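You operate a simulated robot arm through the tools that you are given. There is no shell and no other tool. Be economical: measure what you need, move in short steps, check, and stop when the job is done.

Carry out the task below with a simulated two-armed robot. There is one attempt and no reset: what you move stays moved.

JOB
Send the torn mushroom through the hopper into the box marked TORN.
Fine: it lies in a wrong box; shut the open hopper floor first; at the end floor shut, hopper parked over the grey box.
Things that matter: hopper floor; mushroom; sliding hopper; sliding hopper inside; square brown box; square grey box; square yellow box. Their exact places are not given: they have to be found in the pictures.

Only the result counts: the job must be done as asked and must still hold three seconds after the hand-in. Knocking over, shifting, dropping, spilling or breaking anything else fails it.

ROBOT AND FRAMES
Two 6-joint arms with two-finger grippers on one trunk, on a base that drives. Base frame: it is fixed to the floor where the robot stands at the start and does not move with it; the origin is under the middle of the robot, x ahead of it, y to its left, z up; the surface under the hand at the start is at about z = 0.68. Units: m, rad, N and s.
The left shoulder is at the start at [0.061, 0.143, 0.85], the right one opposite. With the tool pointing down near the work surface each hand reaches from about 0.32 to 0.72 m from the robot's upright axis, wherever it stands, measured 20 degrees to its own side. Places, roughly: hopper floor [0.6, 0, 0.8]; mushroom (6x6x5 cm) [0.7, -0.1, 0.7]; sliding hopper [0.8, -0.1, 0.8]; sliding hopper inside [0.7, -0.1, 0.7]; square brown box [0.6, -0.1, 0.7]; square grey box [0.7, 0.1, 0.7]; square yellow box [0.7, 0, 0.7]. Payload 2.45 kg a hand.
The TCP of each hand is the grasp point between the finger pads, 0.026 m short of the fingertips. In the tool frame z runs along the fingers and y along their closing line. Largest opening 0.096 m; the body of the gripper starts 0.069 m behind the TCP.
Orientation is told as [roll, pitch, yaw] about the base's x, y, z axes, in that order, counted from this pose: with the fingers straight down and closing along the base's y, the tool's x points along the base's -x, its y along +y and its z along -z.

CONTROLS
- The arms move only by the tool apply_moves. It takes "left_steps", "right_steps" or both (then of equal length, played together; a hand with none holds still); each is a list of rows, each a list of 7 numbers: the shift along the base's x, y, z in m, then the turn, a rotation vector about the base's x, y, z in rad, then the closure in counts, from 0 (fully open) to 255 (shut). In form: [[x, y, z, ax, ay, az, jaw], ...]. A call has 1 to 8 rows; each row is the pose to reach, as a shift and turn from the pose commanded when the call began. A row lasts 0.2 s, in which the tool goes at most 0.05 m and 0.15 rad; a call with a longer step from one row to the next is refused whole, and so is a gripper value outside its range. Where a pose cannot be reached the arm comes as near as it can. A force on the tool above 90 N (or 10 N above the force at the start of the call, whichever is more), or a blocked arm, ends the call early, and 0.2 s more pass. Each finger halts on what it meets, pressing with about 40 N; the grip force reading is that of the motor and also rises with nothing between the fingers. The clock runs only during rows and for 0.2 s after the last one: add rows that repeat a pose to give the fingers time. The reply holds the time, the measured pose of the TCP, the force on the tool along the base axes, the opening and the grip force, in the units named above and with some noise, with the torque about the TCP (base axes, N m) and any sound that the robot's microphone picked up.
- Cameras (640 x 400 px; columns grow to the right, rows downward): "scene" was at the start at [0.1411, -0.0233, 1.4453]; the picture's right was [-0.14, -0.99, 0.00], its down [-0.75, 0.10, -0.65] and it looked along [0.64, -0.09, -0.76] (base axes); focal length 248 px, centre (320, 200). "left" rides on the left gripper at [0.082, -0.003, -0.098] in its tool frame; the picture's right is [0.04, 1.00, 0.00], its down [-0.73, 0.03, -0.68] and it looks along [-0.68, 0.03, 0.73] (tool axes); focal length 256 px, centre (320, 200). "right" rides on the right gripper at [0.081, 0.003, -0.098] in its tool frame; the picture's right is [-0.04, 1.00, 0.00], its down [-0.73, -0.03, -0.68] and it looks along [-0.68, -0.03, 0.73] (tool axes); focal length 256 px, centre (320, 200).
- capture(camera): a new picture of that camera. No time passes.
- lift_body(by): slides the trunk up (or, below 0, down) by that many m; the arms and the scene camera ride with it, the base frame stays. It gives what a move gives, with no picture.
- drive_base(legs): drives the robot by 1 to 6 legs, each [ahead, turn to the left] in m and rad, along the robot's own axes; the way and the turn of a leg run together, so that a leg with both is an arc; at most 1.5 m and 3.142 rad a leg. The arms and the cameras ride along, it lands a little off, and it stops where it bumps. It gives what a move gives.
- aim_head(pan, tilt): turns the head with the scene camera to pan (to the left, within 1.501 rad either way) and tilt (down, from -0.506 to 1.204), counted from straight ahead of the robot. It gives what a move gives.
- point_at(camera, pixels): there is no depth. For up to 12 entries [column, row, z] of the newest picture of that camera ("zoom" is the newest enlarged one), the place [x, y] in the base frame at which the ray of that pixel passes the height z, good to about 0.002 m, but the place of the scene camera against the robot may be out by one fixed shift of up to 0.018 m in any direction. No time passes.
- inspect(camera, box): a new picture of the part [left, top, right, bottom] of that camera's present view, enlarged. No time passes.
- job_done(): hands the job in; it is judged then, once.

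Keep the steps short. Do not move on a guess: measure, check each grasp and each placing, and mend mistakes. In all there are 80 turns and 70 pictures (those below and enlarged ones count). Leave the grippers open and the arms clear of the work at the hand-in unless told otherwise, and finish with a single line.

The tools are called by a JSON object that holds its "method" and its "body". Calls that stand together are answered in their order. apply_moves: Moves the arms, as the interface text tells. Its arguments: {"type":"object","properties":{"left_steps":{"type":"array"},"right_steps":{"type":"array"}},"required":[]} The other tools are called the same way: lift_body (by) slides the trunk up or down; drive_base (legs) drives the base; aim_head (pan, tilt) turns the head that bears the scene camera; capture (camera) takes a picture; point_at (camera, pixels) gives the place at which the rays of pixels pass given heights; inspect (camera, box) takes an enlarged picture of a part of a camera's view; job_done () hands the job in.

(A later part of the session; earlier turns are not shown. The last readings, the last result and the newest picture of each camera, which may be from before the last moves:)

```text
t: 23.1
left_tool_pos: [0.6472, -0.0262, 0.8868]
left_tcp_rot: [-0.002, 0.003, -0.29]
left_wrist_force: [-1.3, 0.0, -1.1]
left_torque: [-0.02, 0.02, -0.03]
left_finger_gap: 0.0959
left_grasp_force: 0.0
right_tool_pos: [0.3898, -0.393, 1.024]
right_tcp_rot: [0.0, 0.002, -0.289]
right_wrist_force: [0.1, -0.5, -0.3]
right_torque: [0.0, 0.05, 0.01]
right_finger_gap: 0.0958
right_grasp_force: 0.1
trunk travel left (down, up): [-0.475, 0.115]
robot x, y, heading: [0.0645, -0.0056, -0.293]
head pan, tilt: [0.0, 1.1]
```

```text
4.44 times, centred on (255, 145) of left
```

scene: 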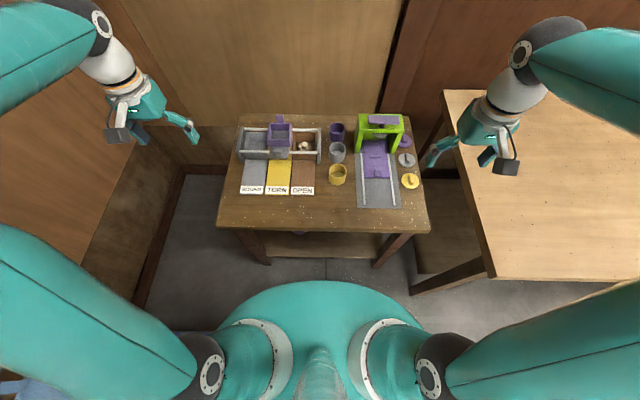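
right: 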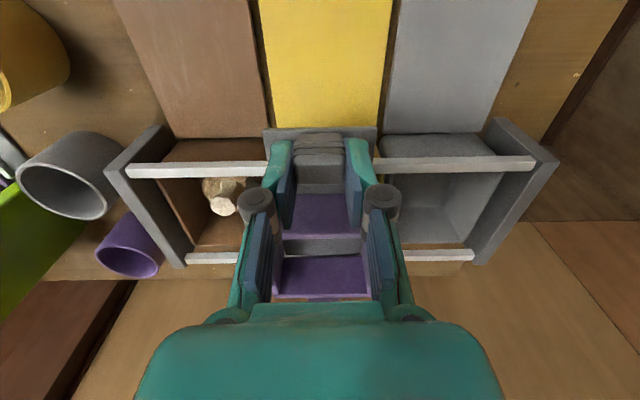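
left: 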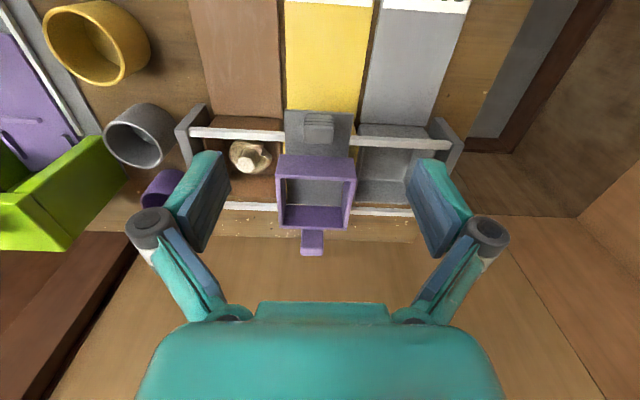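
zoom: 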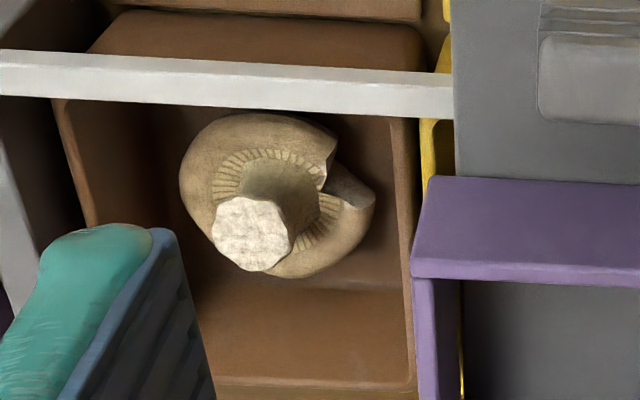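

Those readings used the older picture's pose, so I'll take a new capture and read from that and the zoom.

{"method": "point_at", "body": {"camera": "zoom", "pixels": [[252, 233, 0.71], [252, 233, 0.72], [252, 233, 0.73], [280, 185, 0.7], [180, 185, 0.69], [375, 200, 0.69], [57, 160, 0.7], [408, 200, 0.7]]}}

{"method": "capture", "body": {"camera": "left"}}

{"method": "capture", "body": {"camera": "scene"}}

{"method": "point_at", "body": {"camera": "left", "pixels": [[277, 163, 0.787], [357, 165, 0.787], [281, 216, 0.787], [347.5, 218, 0.787], [182, 115, 0.742], [448, 130, 0.742], [239, 151, 0.72]]}}

{"method": "point_at", "body": {"camera": "scene", "pixels": [[304.2, 158, 0.71], [304.2, 158, 0.73], [304.2, 158, 0.75]]}}

```text
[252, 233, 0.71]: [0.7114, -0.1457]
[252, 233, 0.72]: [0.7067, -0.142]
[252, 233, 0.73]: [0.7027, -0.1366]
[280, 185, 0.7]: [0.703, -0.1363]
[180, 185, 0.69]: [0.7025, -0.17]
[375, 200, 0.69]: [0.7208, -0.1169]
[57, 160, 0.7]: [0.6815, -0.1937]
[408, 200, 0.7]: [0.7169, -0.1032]
```

```text
37 pictures are left
```

left: 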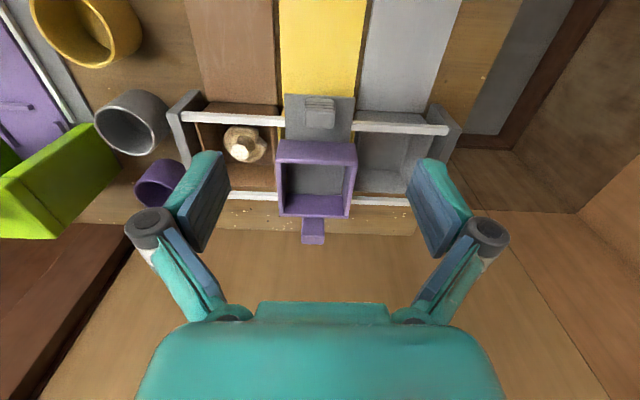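

```text
36 pictures are left
```

scene: 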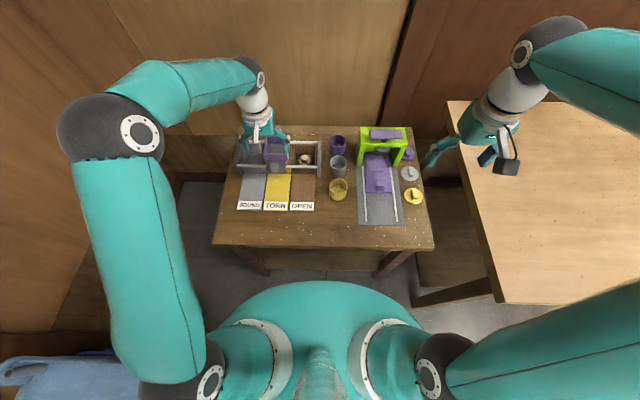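

```text
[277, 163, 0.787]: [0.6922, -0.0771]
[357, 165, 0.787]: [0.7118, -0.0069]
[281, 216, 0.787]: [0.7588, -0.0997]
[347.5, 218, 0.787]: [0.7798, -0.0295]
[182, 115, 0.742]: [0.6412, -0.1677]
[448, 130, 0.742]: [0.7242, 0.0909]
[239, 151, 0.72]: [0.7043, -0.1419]
```

```text
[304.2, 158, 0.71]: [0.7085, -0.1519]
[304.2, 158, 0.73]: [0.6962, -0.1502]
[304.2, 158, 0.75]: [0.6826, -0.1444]
```

The rig is unmoved, the hopper is centred over yellow (+2 mm), and the stem top is at (0.706,-0.1415,0.72), about 18 mm thick. I'll move over it with fingers half closed, to TCP z 0.80.

{"method": "apply_moves", "body": {"left_steps": [[0.015, -0.029, 0, 0, 0, 0, 60], [0.03, -0.058, 0, 0, 0, 0, 120], [0.045, -0.087, 0, 0, 0, 0, 120], [0.059, -0.1155, 0, 0, 0, 0, 120], [0.059, -0.1155, -0.045, 0, 0, 0, 120], [0.059, -0.1155, -0.085, 0, 0, 0, 120], [0.059, -0.1155, -0.085, 0, 0, 0, 120]]}}

{"method": "capture", "body": {"camera": "left"}}

```text
t: 24.7
left_tool_pos: [0.7067, -0.1403, 0.798]
left_tcp_rot: [-0.002, 0.0, -0.291]
left_wrist_force: [0.2, -0.6, -0.5]
left_torque: [-0.04, 0.01, 0.02]
left_finger_gap: 0.0508
left_grasp_force: 0.0
right_tool_pos: [0.3878, -0.3928, 1.0243]
right_tcp_rot: [-0.001, 0.001, -0.29]
right_wrist_force: [-0.7, -0.3, 0.5]
right_torque: [0.02, -0.01, 0.04]
right_finger_gap: 0.096
right_grasp_force: 0.0
trunk travel left (down, up): [-0.475, 0.115]
robot x, y, heading: [0.0619, -0.0046, -0.288]
head pan, tilt: [0.0, 1.1]
```

```text
35 pictures are left
```

left: 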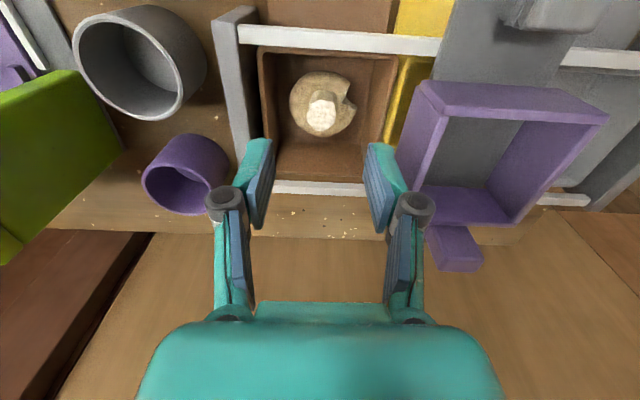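

{"method": "point_at", "body": {"camera": "left", "pixels": [[324, 109, 0.71], [324, 109, 0.72], [324, 109, 0.73], [320, 120, 0.72]]}}

{"method": "inspect", "body": {"camera": "left", "box": [250, 40, 410, 180]}}

```text
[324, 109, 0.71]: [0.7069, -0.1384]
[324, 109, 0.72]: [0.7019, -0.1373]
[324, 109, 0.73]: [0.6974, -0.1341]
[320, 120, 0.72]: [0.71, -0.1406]
```

```text
2.86 times, centred on (330, 110) of left
```

zoom: 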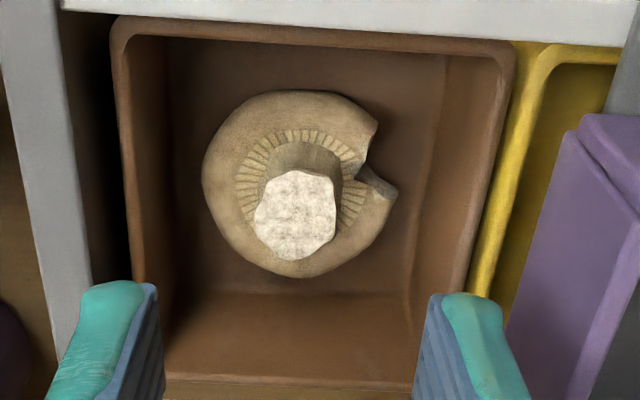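

Stem top centre is at about (322,114), i.e. (0.705,-0.139), right under the fingers. Descend to TCP z 0.731 with a 2 mm correction, then close.

{"method": "apply_moves", "body": {"left_steps": [[-0.001, 0.0015, -0.03, 0, 0, 0, 120], [-0.001, 0.0015, -0.05, 0, 0, 0, 120], [-0.001, 0.0015, -0.062, 0, 0, 0, 120], [-0.001, 0.0015, -0.068, 0, 0, 0, 120], [-0.001, 0.0015, -0.068, 0, 0, 0, 180], [-0.001, 0.0015, -0.068, 0, 0, 0, 230], [-0.001, 0.0015, -0.068, 0, 0, 0, 230]]}}

{"method": "capture", "body": {"camera": "left"}}

```text
t: 26.3
left_tool_pos: [0.7057, -0.1379, 0.7309]
left_tcp_rot: [-0.002, 0.001, -0.292]
left_wrist_force: [0.6, 4.5, 8.8]
left_torque: [0.18, -0.02, 0.04]
left_finger_gap: 0.0206
left_grasp_force: 12.0
right_tool_pos: [0.3875, -0.3911, 1.025]
right_tcp_rot: [-0.001, -0.001, -0.289]
right_wrist_force: [0.2, 0.0, 0.3]
right_torque: [-0.01, -0.02, 0.02]
right_finger_gap: 0.0959
right_grasp_force: 0.1
trunk travel left (down, up): [-0.475, 0.115]
robot x, y, heading: [0.0589, -0.0066, -0.29]
head pan, tilt: [0.0, 1.1]
```

```text
33 pictures are left
```

left: 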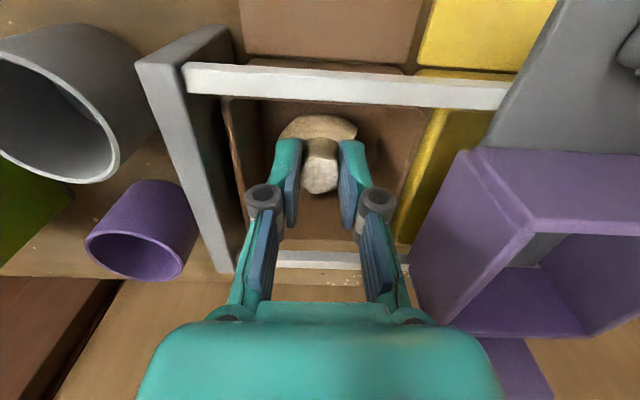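

Stem is between the fingers (gap 0.0206). I'll let the grip build, then lift slowly.

{"method": "apply_moves", "body": {"left_steps": [[0, 0, 0, 0, 0, 0, 235], [0, 0, 0.005, 0, 0, 0, 235], [0, 0, 0.015, 0, 0, 0, 235], [0, 0, 0.035, 0, 0, 0, 235], [0, 0, 0.065, 0, 0, 0, 235], [0, 0, 0.1, 0, 0, 0, 235], [0, 0, 0.135, 0, 0, 0, 235], [0, 0, 0.135, 0, 0, 0, 235]]}}

{"method": "capture", "body": {"camera": "left"}}

{"method": "inspect", "body": {"camera": "scene", "box": [220, 100, 370, 220]}}

```text
t: 28.1
left_tool_pos: [0.705, -0.1409, 0.8657]
left_tcp_rot: [-0.001, 0.0, -0.292]
left_wrist_force: [0.2, -0.5, -0.5]
left_torque: [0.02, -0.01, 0.01]
left_finger_gap: 0.0076
left_grasp_force: 0.1
right_tool_pos: [0.3876, -0.3929, 1.0245]
right_tcp_rot: [0.0, 0.001, -0.29]
right_wrist_force: [0.5, 0.2, 0.1]
right_torque: [-0.02, -0.02, 0.0]
right_finger_gap: 0.0961
right_grasp_force: 0.1
trunk travel left (down, up): [-0.475, 0.115]
robot x, y, heading: [0.0575, -0.0058, -0.294]
head pan, tilt: [0.0, 1.1]
```

```text
32 pictures are left
```

left: 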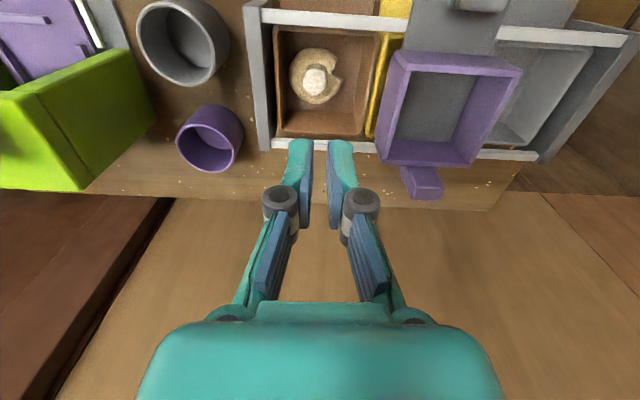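

```text
3.33 times, centred on (295, 160) of scene
```

zoom: 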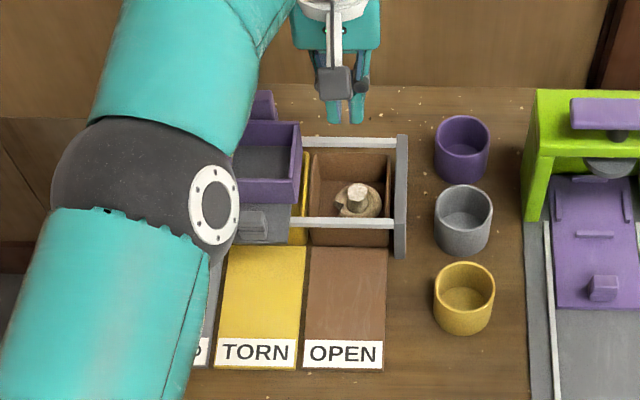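

The stem slipped out and the mushroom is still in the brown box. I'll look closely to see its present pose.

{"method": "inspect", "body": {"camera": "left", "box": [265, 20, 393, 150]}}

{"method": "point_at", "body": {"camera": "left", "pixels": [[315, 80, 0.71], [315, 80, 0.72], [315, 80, 0.73]]}}

{"method": "inspect", "body": {"camera": "right", "box": [320, 0, 640, 200]}}

```text
3.08 times, centred on (329, 85) of left
```

zoom: 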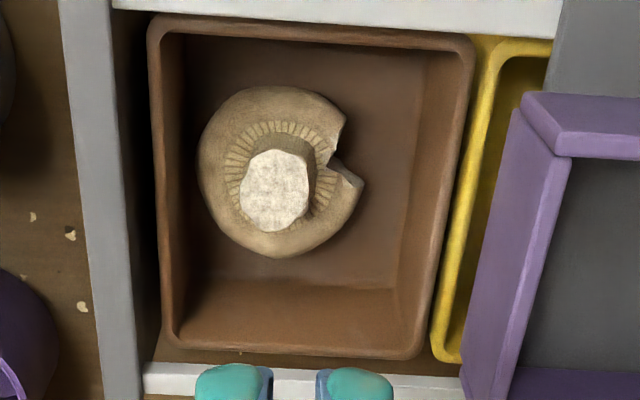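

```text
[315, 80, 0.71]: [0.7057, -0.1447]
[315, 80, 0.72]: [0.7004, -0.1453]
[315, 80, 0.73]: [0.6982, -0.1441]
```

```text
2.00 times, centred on (480, 100) of right
```

zoom: 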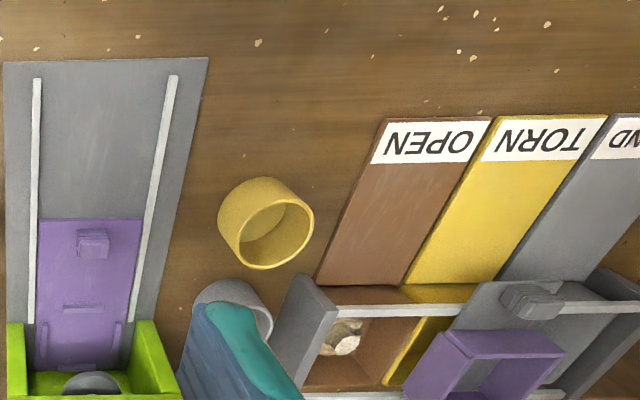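

{"method": "point_at", "body": {"camera": "zoom", "pixels": [[480, 100, 0.7]]}}

{"method": "inspect", "body": {"camera": "left", "box": [265, 20, 393, 100]}}

```text
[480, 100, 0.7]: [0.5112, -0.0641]
```

```text
5.00 times, centred on (329, 60) of left
```

zoom: 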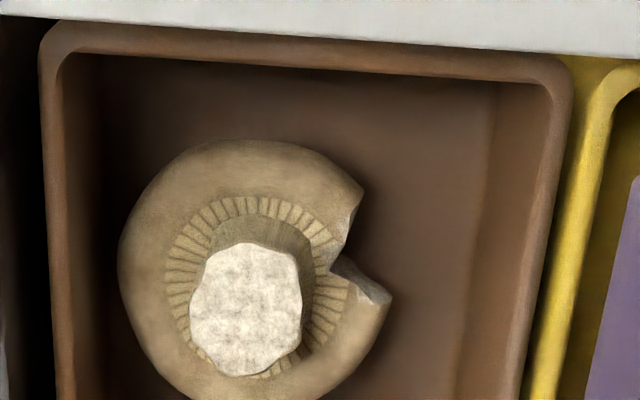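

{"method": "point_at", "body": {"camera": "zoom", "pixels": [[246, 310, 0.715], [246, 310, 0.725], [246, 310, 0.735], [258, 285, 0.695], [258, 285, 0.705], [120, 270, 0.695], [390, 295, 0.695], [245, 140, 0.695], [60, 200, 0.735], [570, 80, 0.735]]}}

```text
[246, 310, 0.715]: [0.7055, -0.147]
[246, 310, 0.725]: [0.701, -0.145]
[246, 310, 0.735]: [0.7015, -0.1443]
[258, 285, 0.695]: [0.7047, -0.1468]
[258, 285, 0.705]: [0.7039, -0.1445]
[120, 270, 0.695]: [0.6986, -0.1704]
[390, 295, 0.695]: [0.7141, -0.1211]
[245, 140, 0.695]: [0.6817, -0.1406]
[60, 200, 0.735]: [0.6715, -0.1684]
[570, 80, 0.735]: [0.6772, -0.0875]
```

Stem axis now about (0.703,-0.1455), top z ~0.73. Retry: re-centre on it, descend, close fully with more time, and verify the grip holds before lifting.

{"method": "apply_moves", "body": {"left_steps": [[-0.0025, -0.006, -0.03, 0, 0, 0, 120], [-0.0025, -0.006, -0.07, 0, 0, 0, 120], [-0.0025, -0.006, -0.105, 0, 0, 0, 120], [-0.0025, -0.006, -0.125, 0, 0, 0, 120], [-0.0025, -0.006, -0.131, 0, 0, 0, 120]]}}

{"method": "inspect", "body": {"camera": "left", "box": [220, 90, 420, 240]}}

```text
t: 29.3
left_tool_pos: [0.7036, -0.1439, 0.7339]
left_tcp_rot: [0.001, 0.002, -0.29]
left_wrist_force: [2.9, 1.4, 6.5]
left_torque: [-0.25, 0.11, 0.1]
left_finger_gap: 0.0599
left_grasp_force: 1.2
right_tool_pos: [0.3893, -0.3909, 1.0256]
right_tcp_rot: [0.0, 0.002, -0.288]
right_wrist_force: [0.3, 0.3, 0.1]
right_torque: [-0.01, 0.03, 0.03]
right_finger_gap: 0.096
right_grasp_force: 0.0
trunk travel left (down, up): [-0.475, 0.115]
robot x, y, heading: [0.0624, -0.006, -0.287]
head pan, tilt: [0.0, 1.1]
```

```text
2.67 times, centred on (320, 165) of left
```

zoom: 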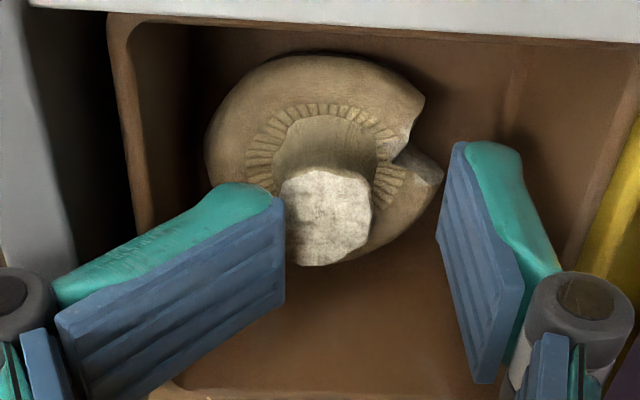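

The fingertips are landing on the cap rim (upward force, left finger deflected), which spoils the grip. I'll rise and re-measure, then use a narrower opening and a higher grip on the stem.

{"method": "apply_moves", "body": {"left_steps": [[0, 0, 0.01, 0, 0, 0, 100], [0, 0, 0.04, 0, 0, 0, 100], [0, 0, 0.065, 0, 0, 0, 120], [0, 0, 0.065, 0, 0, 0, 160], [0, 0, 0.065, 0, 0, 0, 160]]}}

{"method": "capture", "body": {"camera": "left"}}

{"method": "inspect", "body": {"camera": "left", "box": [240, 40, 400, 180]}}

```text
t: 30.5
left_tool_pos: [0.7041, -0.1458, 0.8005]
left_tcp_rot: [-0.002, -0.001, -0.293]
left_wrist_force: [0.1, 0.1, 0.2]
left_torque: [0.01, 0.03, -0.01]
left_finger_gap: 0.0358
left_grasp_force: 0.0
right_tool_pos: [0.3887, -0.3928, 1.0249]
right_tcp_rot: [0.001, 0.001, -0.289]
right_wrist_force: [0.4, -0.4, 0.1]
right_torque: [0.0, 0.0, -0.02]
right_finger_gap: 0.0959
right_grasp_force: 0.1
trunk travel left (down, up): [-0.475, 0.115]
robot x, y, heading: [0.0631, -0.0044, -0.287]
head pan, tilt: [0.0, 1.1]
```

```text
26 pictures are left
```

left: 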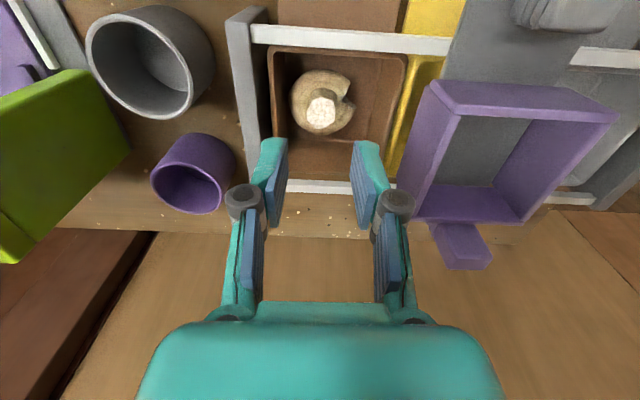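

```text
2.86 times, centred on (320, 110) of left
```

zoom: 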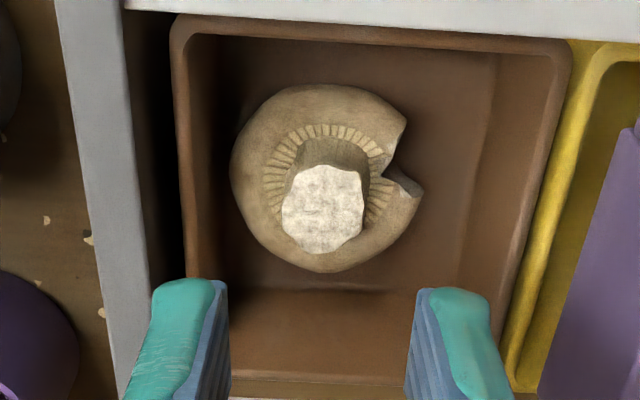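

Combining two views, the stem top is at z 0.731 and about 7 mm nearer me than the fingers, so the earlier grasps were off-centre. I'll correct 6 mm, descend to TCP z 0.740, and close with time to settle.

{"method": "apply_moves", "body": {"left_steps": [[-0.0057, 0.0018, 0, 0, 0, 0, 160], [-0.0057, 0.0018, -0.03, 0, 0, 0, 160], [-0.0057, 0.0018, -0.052, 0, 0, 0, 160], [-0.0057, 0.0018, -0.061, 0, 0, 0, 160], [-0.0057, 0.0018, -0.061, 0, 0, 0, 200], [-0.0057, 0.0018, -0.061, 0, 0, 0, 255], [-0.0057, 0.0018, -0.061, 0, 0, 0, 255], [-0.0057, 0.0018, -0.061, 0, 0, 0, 255]]}}

{"method": "inspect", "body": {"camera": "left", "box": [220, 90, 420, 240]}}

```text
t: 32.3
left_tool_pos: [0.6991, -0.1413, 0.7483]
left_tcp_rot: [-0.001, -0.015, -0.284]
left_wrist_force: [-3.6, 6.6, 50.0]
left_torque: [0.22, 0.06, -0.01]
left_finger_gap: 0.006
left_grasp_force: 11.7
right_tool_pos: [0.3852, -0.3901, 1.0277]
right_tcp_rot: [0.0, -0.003, -0.289]
right_wrist_force: [-0.1, -0.9, 0.2]
right_torque: [-0.05, -0.02, 0.0]
right_finger_gap: 0.0958
right_grasp_force: 0.1
trunk travel left (down, up): [-0.475, 0.115]
robot x, y, heading: [0.0651, -0.0054, -0.285]
head pan, tilt: [0.0, 1.1]
```

```text
2.67 times, centred on (320, 165) of left
```

zoom: 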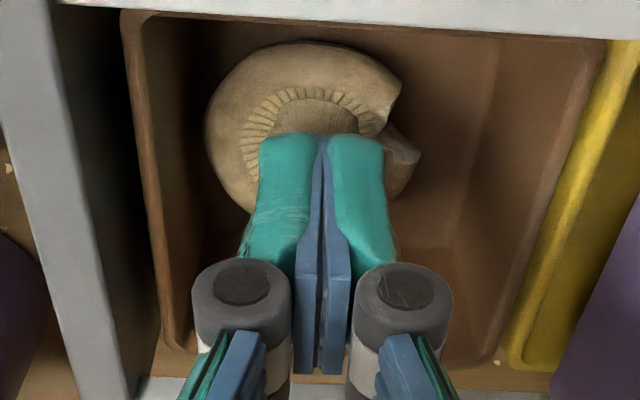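

The fingers closed on top of the stem with 50 N upward. The mushroom behaves like a cone above its cap, so the stem can't be gripped and I must hold the cap at its widest. I'll rise at once and look.

{"method": "apply_moves", "body": {"left_steps": [[0, 0, 0.015, 0, 0, 0, 255], [0, 0, 0.045, 0, 0, 0, 200], [0, 0, 0.085, 0, 0, 0, 100], [0, 0, 0.125, 0, 0, 0, 60], [0, 0, 0.125, 0, 0, 0, 60]]}}

{"method": "inspect", "body": {"camera": "left", "box": [265, 20, 393, 150]}}

```text
t: 33.5
left_tool_pos: [0.6981, -0.145, 0.8632]
left_tcp_rot: [-0.003, 0.002, -0.291]
left_wrist_force: [0.2, -0.7, 0.0]
left_torque: [0.02, -0.01, 0.03]
left_finger_gap: 0.0732
left_grasp_force: 0.0
right_tool_pos: [0.3881, -0.3909, 1.0251]
right_tcp_rot: [0.001, 0.001, -0.291]
right_wrist_force: [0.1, 0.1, 0.3]
right_torque: [-0.01, 0.06, -0.04]
right_finger_gap: 0.0959
right_grasp_force: 0.1
trunk travel left (down, up): [-0.475, 0.115]
robot x, y, heading: [0.0603, -0.009, -0.285]
head pan, tilt: [0.0, 1.1]
```

```text
3.08 times, centred on (329, 85) of left
```

zoom: 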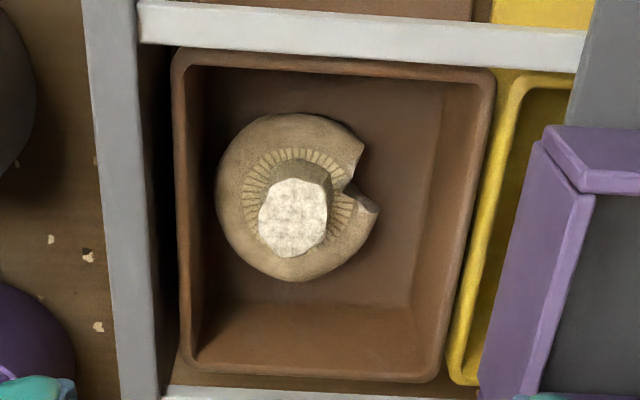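

{"method": "point_at", "body": {"camera": "zoom", "pixels": [[192, 68, 0.733], [472, 84, 0.733], [428, 372, 0.733], [192, 362, 0.733], [205, 305, 0.682], [410, 307, 0.682], [216, 195, 0.698], [366, 150, 0.698], [378, 210, 0.698], [290, 112, 0.698], [295, 282, 0.698], [292, 205, 0.731]]}}

```text
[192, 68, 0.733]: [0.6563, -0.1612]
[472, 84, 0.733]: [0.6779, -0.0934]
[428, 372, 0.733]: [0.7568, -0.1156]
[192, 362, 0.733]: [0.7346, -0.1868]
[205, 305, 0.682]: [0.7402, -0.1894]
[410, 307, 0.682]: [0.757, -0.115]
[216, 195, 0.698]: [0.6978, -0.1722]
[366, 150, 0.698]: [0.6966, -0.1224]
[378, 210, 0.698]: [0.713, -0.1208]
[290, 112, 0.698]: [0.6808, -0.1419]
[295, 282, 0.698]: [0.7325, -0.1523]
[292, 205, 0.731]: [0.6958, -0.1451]
```

Box interior measures 0.073 × 0.082, and the cap (0.053) sits 2 mm from its left wall. First I'll centre it by closing lightly on the cone high up (TCP z 0.748) while aligned with the box centre, not fully closing.

{"method": "apply_moves", "body": {"left_steps": [[0.0032, 0.0066, -0.02, 0, 0, -0.02, 122], [0.0032, 0.0066, -0.06, 0, 0, -0.02, 122], [0.0032, 0.0066, -0.095, 0, 0, -0.02, 122], [0.0032, 0.0066, -0.115, 0, 0, -0.02, 122], [0.0032, 0.0066, -0.115, 0, 0, -0.02, 145], [0.0032, 0.0066, -0.115, 0, 0, -0.02, 160], [0.0032, 0.0066, -0.115, 0, 0, -0.02, 165]]}}

{"method": "inspect", "body": {"camera": "left", "box": [220, 90, 420, 240]}}

```text
t: 35.1
left_tool_pos: [0.701, -0.138, 0.7482]
left_tcp_rot: [-0.002, 0.001, -0.311]
left_wrist_force: [1.0, 0.4, 1.0]
left_torque: [0.03, -0.02, 0.04]
left_finger_gap: 0.0338
left_grasp_force: 0.0
right_tool_pos: [0.3891, -0.3918, 1.0243]
right_tcp_rot: [0.0, 0.003, -0.291]
right_wrist_force: [-0.5, 0.2, -0.4]
right_torque: [-0.02, 0.02, 0.01]
right_finger_gap: 0.0956
right_grasp_force: 0.2
trunk travel left (down, up): [-0.475, 0.115]
robot x, y, heading: [0.0593, -0.0052, -0.286]
head pan, tilt: [0.0, 1.1]
```

```text
2.67 times, centred on (320, 165) of left
```

zoom: 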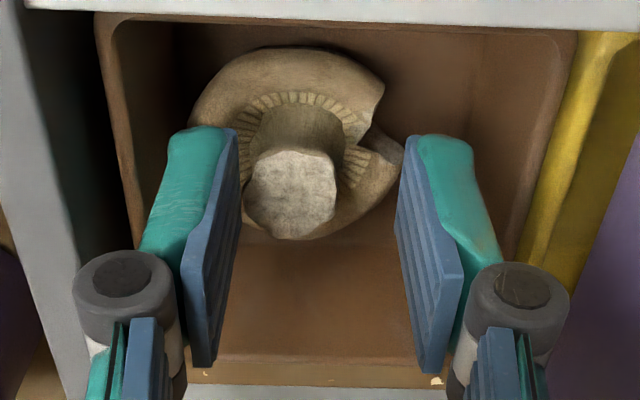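

The stem's left side is near the left finger, with no force yet. I'll lower 4 mm and close further to nudge it to the right.

{"method": "apply_moves", "body": {"left_steps": [[0, 0, -0.004, 0, 0, 0, 165], [0, 0, -0.004, 0, 0, 0, 178], [0, 0, -0.004, 0, 0, 0, 188], [0.0006, 0.0019, -0.004, 0, 0, 0, 188], [0.0012, 0.0038, -0.004, 0, 0, 0, 188], [0.0012, 0.0038, -0.004, 0, 0, 0, 188]]}}

{"method": "inspect", "body": {"camera": "left", "box": [220, 90, 420, 240]}}

```text
t: 36.5
left_tool_pos: [0.7015, -0.1349, 0.7434]
left_tcp_rot: [-0.001, -0.001, -0.31]
left_wrist_force: [0.0, -0.6, 0.0]
left_torque: [-0.01, -0.06, -0.01]
left_finger_gap: 0.0254
left_grasp_force: 0.1
right_tool_pos: [0.3881, -0.3919, 1.0257]
right_tcp_rot: [-0.001, 0.004, -0.29]
right_wrist_force: [0.0, -0.6, -0.3]
right_torque: [0.0, 0.02, 0.0]
right_finger_gap: 0.0961
right_grasp_force: 0.0
trunk travel left (down, up): [-0.475, 0.115]
robot x, y, heading: [0.0591, -0.0075, -0.293]
head pan, tilt: [0.0, 1.1]
```

```text
2.67 times, centred on (320, 165) of left
```

zoom: 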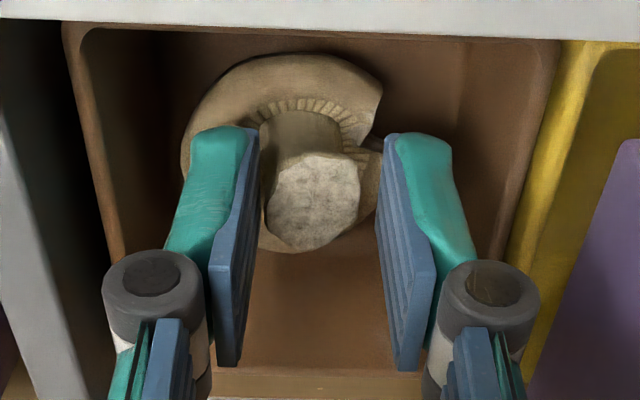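

The mushroom moved along and the stem is now centred between the fingers without force. I'll shift 4 mm toward me, lower 4 mm and close gently in increments to see whether the stem can be held.

{"method": "apply_moves", "body": {"left_steps": [[-0.004, 0.0013, 0, 0, 0, 0, 185], [-0.004, 0.0013, -0.004, 0, 0, 0, 188], [-0.004, 0.0013, -0.004, 0, 0, 0, 194], [-0.004, 0.0013, -0.004, 0, 0, 0, 200], [-0.004, 0.0013, -0.004, 0, 0, 0, 206], [-0.004, 0.0013, -0.004, 0, 0, 0, 206]]}}

{"method": "inspect", "body": {"camera": "left", "box": [220, 90, 420, 240]}}

```text
t: 37.9
left_tool_pos: [0.6978, -0.132, 0.7402]
left_tcp_rot: [-0.003, 0.0, -0.31]
left_wrist_force: [-0.4, -0.2, 0.4]
left_torque: [0.0, -0.01, -0.02]
left_finger_gap: 0.0215
left_grasp_force: 11.7
right_tool_pos: [0.3885, -0.3934, 1.0252]
right_tcp_rot: [0.002, 0.001, -0.29]
right_wrist_force: [0.0, 0.9, -0.5]
right_torque: [-0.01, 0.01, 0.01]
right_finger_gap: 0.0962
right_grasp_force: 0.1
trunk travel left (down, up): [-0.475, 0.115]
robot x, y, heading: [0.0636, -0.0078, -0.288]
head pan, tilt: [0.0, 1.1]
```

```text
2.67 times, centred on (320, 165) of left
```

zoom: 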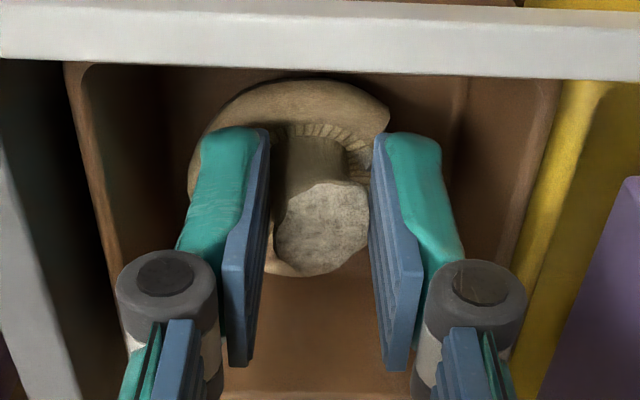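

Centred now: gap 0.0215, grip 11.7 N, no upward force. I'll tighten slightly and lift 2 cm to test.

{"method": "apply_moves", "body": {"left_steps": [[0, 0, 0, 0, 0, 0, 212], [0, 0, 0, 0, 0, 0, 212], [0, 0, 0.003, 0, 0, 0, 212], [0, 0, 0.008, 0, 0, 0, 212], [0, 0, 0.014, 0, 0, 0, 212], [0, 0, 0.02, 0, 0, 0, 212], [0, 0, 0.02, 0, 0, 0, 212]]}}

{"method": "inspect", "body": {"camera": "left", "box": [220, 90, 420, 240]}}

```text
t: 39.5
left_tool_pos: [0.6984, -0.1331, 0.7595]
left_tcp_rot: [-0.002, 0.001, -0.31]
left_wrist_force: [-0.7, -0.6, 0.1]
left_torque: [0.0, 0.0, 0.0]
left_finger_gap: 0.0202
left_grasp_force: 11.9
right_tool_pos: [0.3889, -0.392, 1.0243]
right_tcp_rot: [0.0, 0.002, -0.289]
right_wrist_force: [-0.1, -0.2, -0.3]
right_torque: [-0.03, 0.01, 0.0]
right_finger_gap: 0.0958
right_grasp_force: 0.1
trunk travel left (down, up): [-0.475, 0.115]
robot x, y, heading: [0.0634, -0.0061, -0.288]
head pan, tilt: [0.0, 1.1]
```

```text
2.67 times, centred on (320, 165) of left
```

zoom: 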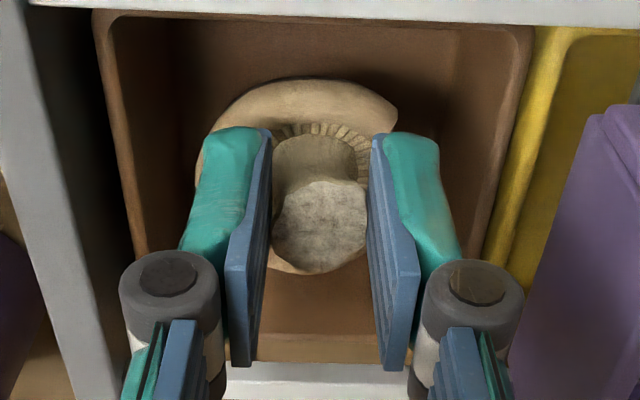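

The mushroom came up with the hand. Lifting on gently to TCP z 0.86.

{"method": "apply_moves", "body": {"left_steps": [[0, 0, 0.012, 0, 0, 0, 212], [0, 0, 0.026, 0, 0, 0, 212], [0, 0, 0.041, 0, 0, 0, 212], [0, 0, 0.056, 0, 0, 0, 212], [0, 0, 0.071, 0, 0, 0, 212], [0, 0, 0.086, 0, 0, 0, 212], [0, 0, 0.1, 0, 0, 0, 212], [0, 0, 0.105, 0, 0, 0, 212]]}}

{"method": "capture", "body": {"camera": "left"}}

```text
t: 41.3
left_tool_pos: [0.6976, -0.1319, 0.8654]
left_tcp_rot: [-0.001, -0.001, -0.311]
left_wrist_force: [0.3, -0.1, -1.3]
left_torque: [-0.01, 0.03, -0.02]
left_finger_gap: 0.0201
left_grasp_force: 11.7
right_tool_pos: [0.3886, -0.3923, 1.0252]
right_tcp_rot: [0.001, 0.002, -0.288]
right_wrist_force: [0.5, -1.0, 0.3]
right_torque: [0.0, 0.0, 0.01]
right_finger_gap: 0.0962
right_grasp_force: 0.0
trunk travel left (down, up): [-0.475, 0.115]
robot x, y, heading: [0.0578, -0.0067, -0.289]
head pan, tilt: [0.0, 1.1]
```

```text
18 pictures are left
```

left: 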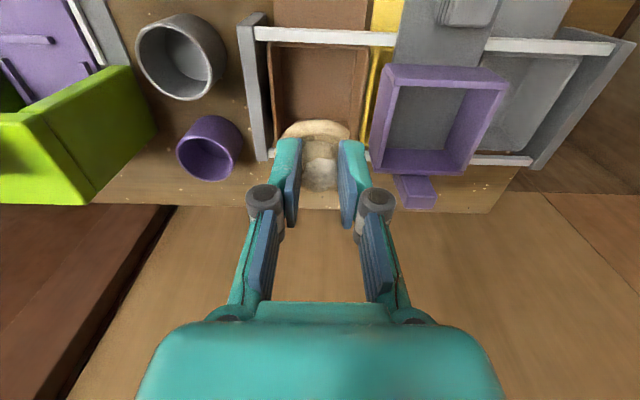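

Held firmly (gap 0.0201). Moving over the hopper, compensating the cap's 8 mm offset.

{"method": "apply_moves", "body": {"left_steps": [[0.004, 0.012, 0, 0, 0, 0, 212], [0.009, 0.026, 0, 0, 0, 0, 212], [0.0145, 0.04, 0, 0, 0, 0, 212], [0.02, 0.055, 0, 0, 0, 0, 212], [0.025, 0.07, 0, 0, 0, 0, 212], [0.0295, 0.0818, 0, 0, 0, 0, 212], [0.0295, 0.0818, 0, 0, 0, 0, 212]]}}

{"method": "inspect", "body": {"camera": "left", "box": [220, 60, 420, 240]}}

{"method": "inspect", "body": {"camera": "scene", "box": [220, 100, 370, 220]}}

```text
t: 42.9
left_tool_pos: [0.7269, -0.0492, 0.8642]
left_tcp_rot: [-0.001, 0.0, -0.311]
left_wrist_force: [0.2, 0.0, -0.2]
left_torque: [-0.01, -0.02, 0.01]
left_finger_gap: 0.02
left_grasp_force: 11.7
right_tool_pos: [0.3888, -0.3927, 1.0245]
right_tcp_rot: [0.0, 0.002, -0.29]
right_wrist_force: [0.7, 0.0, 0.7]
right_torque: [-0.02, 0.02, -0.03]
right_finger_gap: 0.0962
right_grasp_force: 0.1
trunk travel left (down, up): [-0.475, 0.115]
robot x, y, heading: [0.0632, -0.0042, -0.288]
head pan, tilt: [0.0, 1.1]
```

```text
2.22 times, centred on (320, 150) of left
```

zoom: 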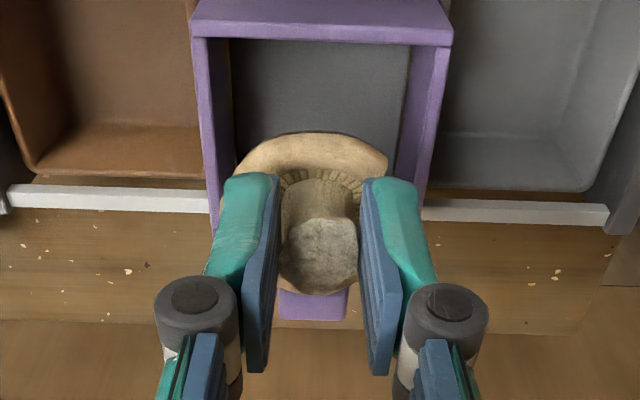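

```text
3.33 times, centred on (295, 160) of scene
```

zoom: 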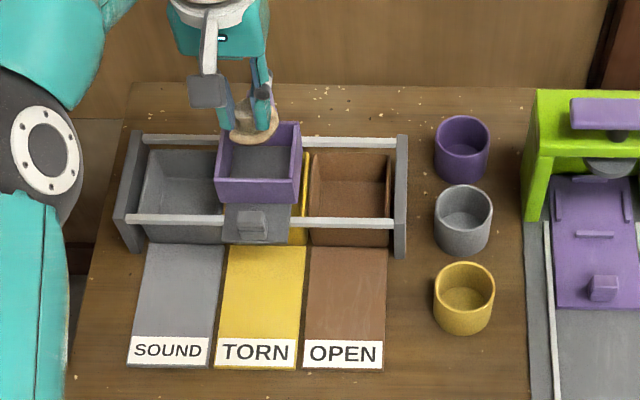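

Centred laterally over the hopper. Lowering slowly to TCP z 0.820, watching the force.

{"method": "apply_moves", "body": {"left_steps": [[0, 0, -0.01, 0, 0, 0, 212], [0, 0, -0.018, 0, 0, 0, 212], [0, 0, -0.026, 0, 0, 0, 212], [0, 0, -0.033, 0, 0, 0, 212], [0, 0, -0.039, 0, 0, 0, 212], [0, 0, -0.045, 0, 0, 0, 212], [0, 0, -0.045, 0, 0, 0, 212]]}}

{"method": "inspect", "body": {"camera": "left", "box": [220, 60, 420, 240]}}

```text
t: 44.5
left_tool_pos: [0.7267, -0.0497, 0.8209]
left_tcp_rot: [0.0, 0.0, -0.31]
left_wrist_force: [-0.2, 0.4, -0.1]
left_torque: [0.01, -0.03, 0.02]
left_finger_gap: 0.0197
left_grasp_force: 12.3
right_tool_pos: [0.3894, -0.3931, 1.0253]
right_tcp_rot: [-0.001, 0.002, -0.29]
right_wrist_force: [0.0, 0.5, -0.4]
right_torque: [0.0, 0.07, 0.0]
right_finger_gap: 0.0961
right_grasp_force: 0.1
trunk travel left (down, up): [-0.475, 0.115]
robot x, y, heading: [0.0604, -0.0038, -0.286]
head pan, tilt: [0.0, 1.1]
```

```text
2.22 times, centred on (320, 150) of left
```

zoom: 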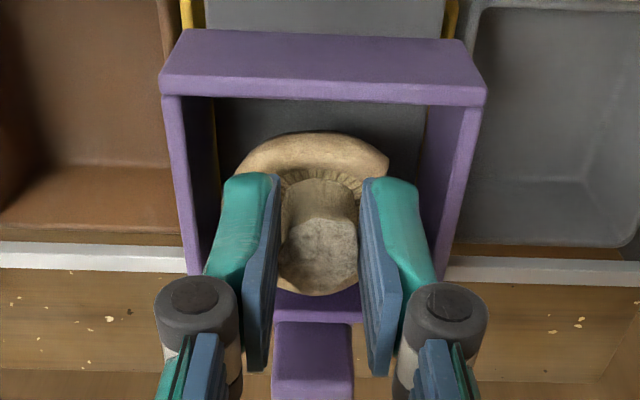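

The mushroom is inside the hopper walls with no contact. Lower 4 mm more, open partly, and rise.

{"method": "apply_moves", "body": {"left_steps": [[0, 0, -0.004, 0, 0, 0, 212], [0, 0, -0.004, 0, 0, 0, 200], [0, 0, -0.004, 0, 0, 0, 180], [0, 0, -0.004, 0, 0, 0, 160], [0, 0, -0.004, 0, 0, 0, 150], [0, 0, 0.02, 0, 0, 0, 140], [-0.02, 0.006, 0.06, 0, 0, 0, 120]]}}

{"method": "capture", "body": {"camera": "left"}}

```text
t: 46.1
left_tool_pos: [0.7051, -0.046, 0.8836]
left_tcp_rot: [-0.003, 0.0, -0.311]
left_wrist_force: [-1.3, 0.1, 1.0]
left_torque: [0.0, -0.01, -0.04]
left_finger_gap: 0.0509
left_grasp_force: 0.1
right_tool_pos: [0.3885, -0.3926, 1.0255]
right_tcp_rot: [-0.001, 0.001, -0.289]
right_wrist_force: [-0.2, 0.5, -0.1]
right_torque: [-0.03, -0.02, -0.01]
right_finger_gap: 0.096
right_grasp_force: 0.0
trunk travel left (down, up): [-0.475, 0.115]
robot x, y, heading: [0.0565, -0.0057, -0.287]
head pan, tilt: [0.0, 1.1]
```

```text
14 pictures are left
```

left: 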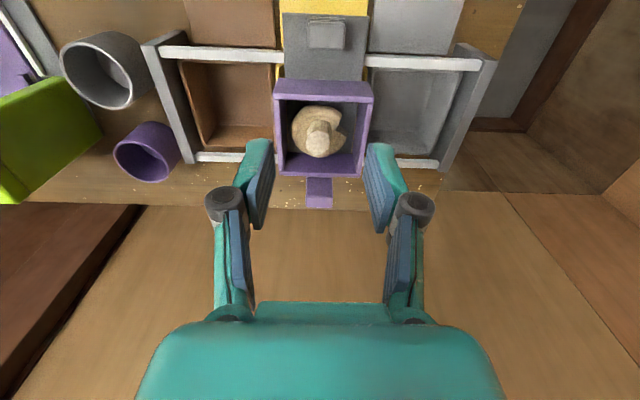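

The mushroom sits in the hopper. Now I'll locate the knob and check hopper alignment over the yellow box.

{"method": "point_at", "body": {"camera": "left", "pixels": [[326, 36, 0.77], [274, 96, 0.787], [372, 99, 0.787], [284, 176, 0.787], [360, 176, 0.787]]}}

```text
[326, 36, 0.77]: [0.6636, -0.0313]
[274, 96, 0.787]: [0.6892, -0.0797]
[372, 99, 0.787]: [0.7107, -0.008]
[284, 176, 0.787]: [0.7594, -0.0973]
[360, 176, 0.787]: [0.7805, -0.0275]
```

Hopper is still centred and the knob is near (0.6655,-0.0315). Going to the knob with open fingers, then gripping.

{"method": "apply_moves", "body": {"left_steps": [[-0.02, 0.007, 0, 0, 0, 0, 80], [-0.0396, 0.0145, -0.01, 0, 0, 0, 60], [-0.0396, 0.0145, -0.05, 0, 0, 0, 60], [-0.0396, 0.0145, -0.085, 0, 0, 0, 60], [-0.0396, 0.0145, -0.1, 0, 0, 0, 60], [-0.0396, 0.0145, -0.1, 0, 0, 0, 140], [-0.0396, 0.0145, -0.1, 0, 0, 0, 230], [-0.0396, 0.0145, -0.1, 0, 0, 0, 230]]}}

{"method": "inspect", "body": {"camera": "left", "box": [200, 80, 440, 300]}}

```text
t: 47.9
left_tool_pos: [0.6672, -0.0301, 0.7829]
left_tcp_rot: [-0.001, 0.0, -0.31]
left_wrist_force: [-1.7, 0.3, -1.4]
left_torque: [-0.11, -0.31, 0.05]
left_finger_gap: 0.0255
left_grasp_force: 44.9
right_tool_pos: [0.3894, -0.3913, 1.0255]
right_tcp_rot: [0.0, 0.002, -0.291]
right_wrist_force: [0.1, -0.8, -0.5]
right_torque: [-0.01, -0.01, 0.0]
right_finger_gap: 0.0959
right_grasp_force: 0.0
trunk travel left (down, up): [-0.475, 0.115]
robot x, y, heading: [0.0578, -0.0067, -0.286]
head pan, tilt: [0.0, 1.1]
```

```text
1.82 times, centred on (320, 190) of left
```

zoom: 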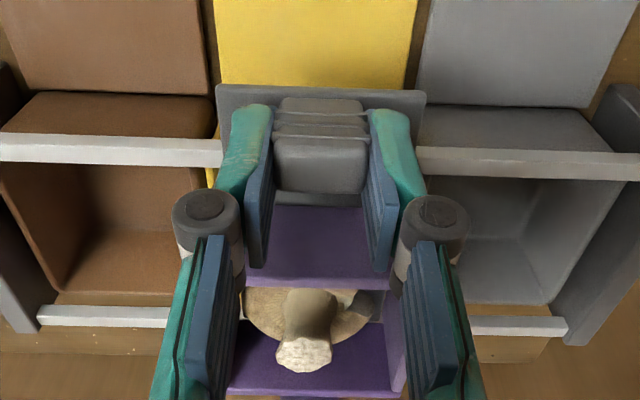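

Knob gripped, mushroom still in the hopper. Pulling the floor out 0.072 m along the rig axis.

{"method": "apply_moves", "body": {"left_steps": [[-0.0095, 0.0029, 0, 0, 0, 0, 230], [-0.019, 0.0058, 0, 0, 0, 0, 230], [-0.0285, 0.0087, 0, 0, 0, 0, 230], [-0.038, 0.0116, 0, 0, 0, 0, 230], [-0.0475, 0.0145, 0, 0, 0, 0, 230], [-0.057, 0.0175, 0, 0, 0, 0, 230], [-0.0665, 0.0205, 0, 0, 0, 0, 230], [-0.0665, 0.0205, 0, 0, 0, 0, 230]]}}

{"method": "capture", "body": {"camera": "left"}}

```text
t: 49.7
left_tool_pos: [0.6009, -0.0087, 0.7811]
left_tcp_rot: [-0.002, -0.002, -0.311]
left_wrist_force: [0.6, 0.4, 12.7]
left_torque: [-0.04, -0.17, -0.01]
left_finger_gap: 0.0255
left_grasp_force: 45.0
right_tool_pos: [0.3882, -0.3927, 1.0252]
right_tcp_rot: [0.0, 0.001, -0.289]
right_wrist_force: [0.3, 0.2, 0.4]
right_torque: [0.0, 0.02, -0.03]
right_finger_gap: 0.0958
right_grasp_force: 0.0
trunk travel left (down, up): [-0.475, 0.115]
robot x, y, heading: [0.0625, -0.0053, -0.283]
head pan, tilt: [0.0, 1.1]
```

```text
12 pictures are left
```

left: 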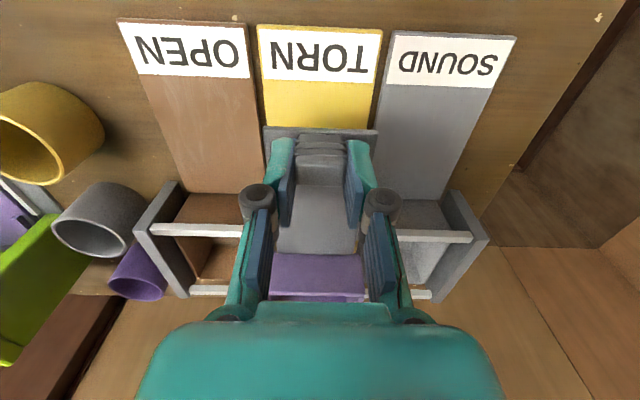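

The floor is out, but the mushroom isn't visible from the hand. I'll check from the scene camera.

{"method": "inspect", "body": {"camera": "scene", "box": [235, 120, 345, 200]}}

```text
5.00 times, centred on (290, 160) of scene
```

zoom: 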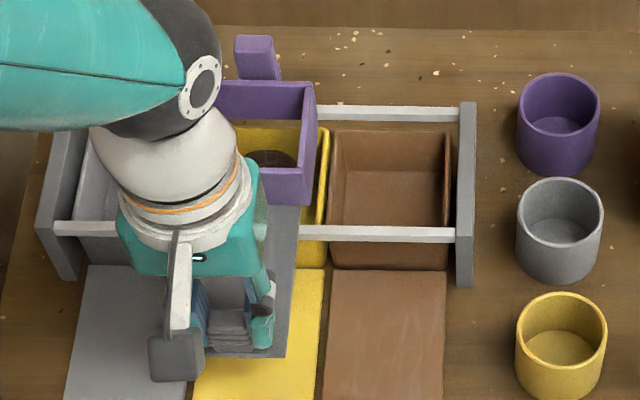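

The yellow box is visible through the hopper, with the mushroom lying dark in it. I'll push the floor back in along the same path, watching the force.

{"method": "apply_moves", "body": {"left_steps": [[0.0095, -0.003, 0.001, 0, 0, 0, 230], [0.019, -0.006, 0.001, 0, 0, 0, 230], [0.0285, -0.009, 0.001, 0, 0, 0, 230], [0.038, -0.012, 0.001, 0, 0, 0, 230], [0.0475, -0.015, 0.001, 0, 0, 0, 230], [0.057, -0.018, 0.001, 0, 0, 0, 230], [0.0665, -0.0207, 0.001, 0, 0, 0, 230], [0.0694, -0.0216, 0.001, 0, 0, 0, 230]]}}

```text
t: 51.5
left_tool_pos: [0.6681, -0.0304, 0.7834]
left_tcp_rot: [0.0, 0.002, -0.31]
left_wrist_force: [-11.4, 2.7, 1.8]
left_torque: [-0.34, -0.79, 0.03]
left_finger_gap: 0.0251
left_grasp_force: 44.7
right_tool_pos: [0.3879, -0.3914, 1.0252]
right_tcp_rot: [0.0, 0.0, -0.29]
right_wrist_force: [-0.8, -0.5, 0.0]
right_torque: [-0.02, -0.03, -0.02]
right_finger_gap: 0.0959
right_grasp_force: 0.1
trunk travel left (down, up): [-0.475, 0.115]
robot x, y, heading: [0.06, -0.0096, -0.284]
head pan, tilt: [0.0, 1.1]
```

Floor is shut against its stop. Still holding the knob, I'll ease off slightly and slide the hopper toward the grey box (+y'), first 4 cm.

{"method": "apply_moves", "body": {"left_steps": [[-0.001, 0.0003, 0, 0, 0, 0, 230], [0.0005, 0.0051, 0, 0, 0, 0, 230], [0.002, 0.0098, 0, 0, 0, 0, 230], [0.005, 0.0194, 0, 0, 0, 0, 230], [0.0081, 0.0289, 0, 0, 0, 0, 230], [0.0111, 0.0384, 0, 0, 0, 0, 230], [0.0111, 0.0384, 0, 0, 0, 0, 230]]}}

{"method": "capture", "body": {"camera": "left"}}

```text
t: 53.1
left_tool_pos: [0.6805, 0.0073, 0.7815]
left_tcp_rot: [0.0, 0.005, -0.311]
left_wrist_force: [-20.5, 6.4, -9.0]
left_torque: [-0.07, -0.39, 0.08]
left_finger_gap: 0.0253
left_grasp_force: 45.3
right_tool_pos: [0.3885, -0.3915, 1.0268]
right_tcp_rot: [0.0, 0.0, -0.29]
right_wrist_force: [0.7, -0.9, -0.8]
right_torque: [-0.01, 0.01, 0.02]
right_finger_gap: 0.0961
right_grasp_force: 0.1
trunk travel left (down, up): [-0.475, 0.115]
robot x, y, heading: [0.0599, -0.0059, -0.286]
head pan, tilt: [0.0, 1.1]
```

```text
10 pictures are left
```

left: 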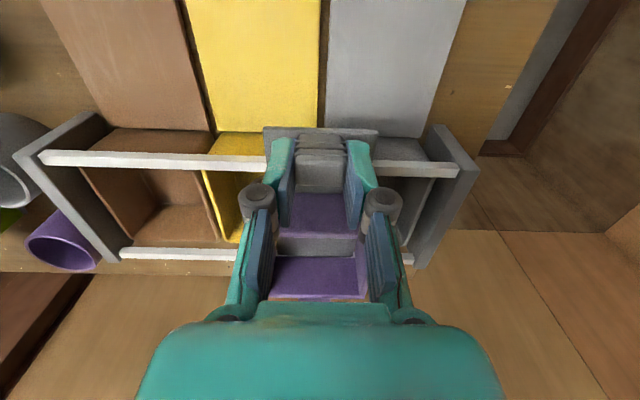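

The hopper slides along. There's some inward push (20 N), so I'll ease that and slide the remaining 4.7 cm.

{"method": "apply_moves", "body": {"left_steps": [[-0.002, 0.0006, 0, 0, 0, 0, 230], [0.0006, 0.0096, 0, 0, 0, 0, 230], [0.0032, 0.0186, 0, 0, 0, 0, 230], [0.0058, 0.0276, 0, 0, 0, 0, 230], [0.0084, 0.0366, 0, 0, 0, 0, 230], [0.011, 0.0455, 0, 0, 0, 0, 230], [0.011, 0.0455, 0, 0, 0, 0, 230]]}}

{"method": "capture", "body": {"camera": "left"}}

```text
t: 54.7
left_tool_pos: [0.6946, 0.0528, 0.7822]
left_tcp_rot: [-0.002, -0.002, -0.311]
left_wrist_force: [-5.9, -8.7, -11.2]
left_torque: [-0.63, -0.79, 0.13]
left_finger_gap: 0.0257
left_grasp_force: 44.8
right_tool_pos: [0.3895, -0.3934, 1.0254]
right_tcp_rot: [-0.001, 0.002, -0.29]
right_wrist_force: [-0.3, -0.8, 0.5]
right_torque: [-0.01, 0.01, -0.03]
right_finger_gap: 0.096
right_grasp_force: 0.1
trunk travel left (down, up): [-0.475, 0.115]
robot x, y, heading: [0.0605, -0.0074, -0.284]
head pan, tilt: [0.0, 1.1]
```

```text
9 pictures are left
```

left: 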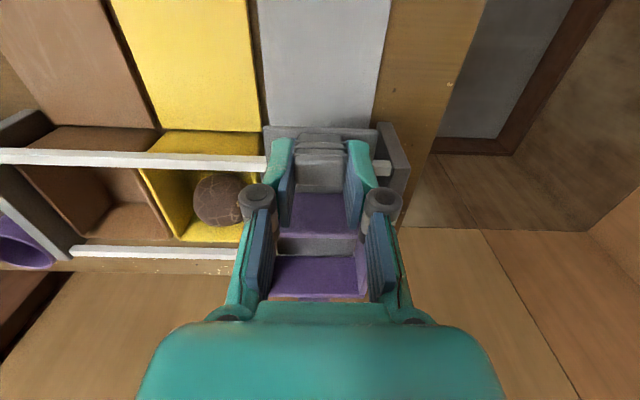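

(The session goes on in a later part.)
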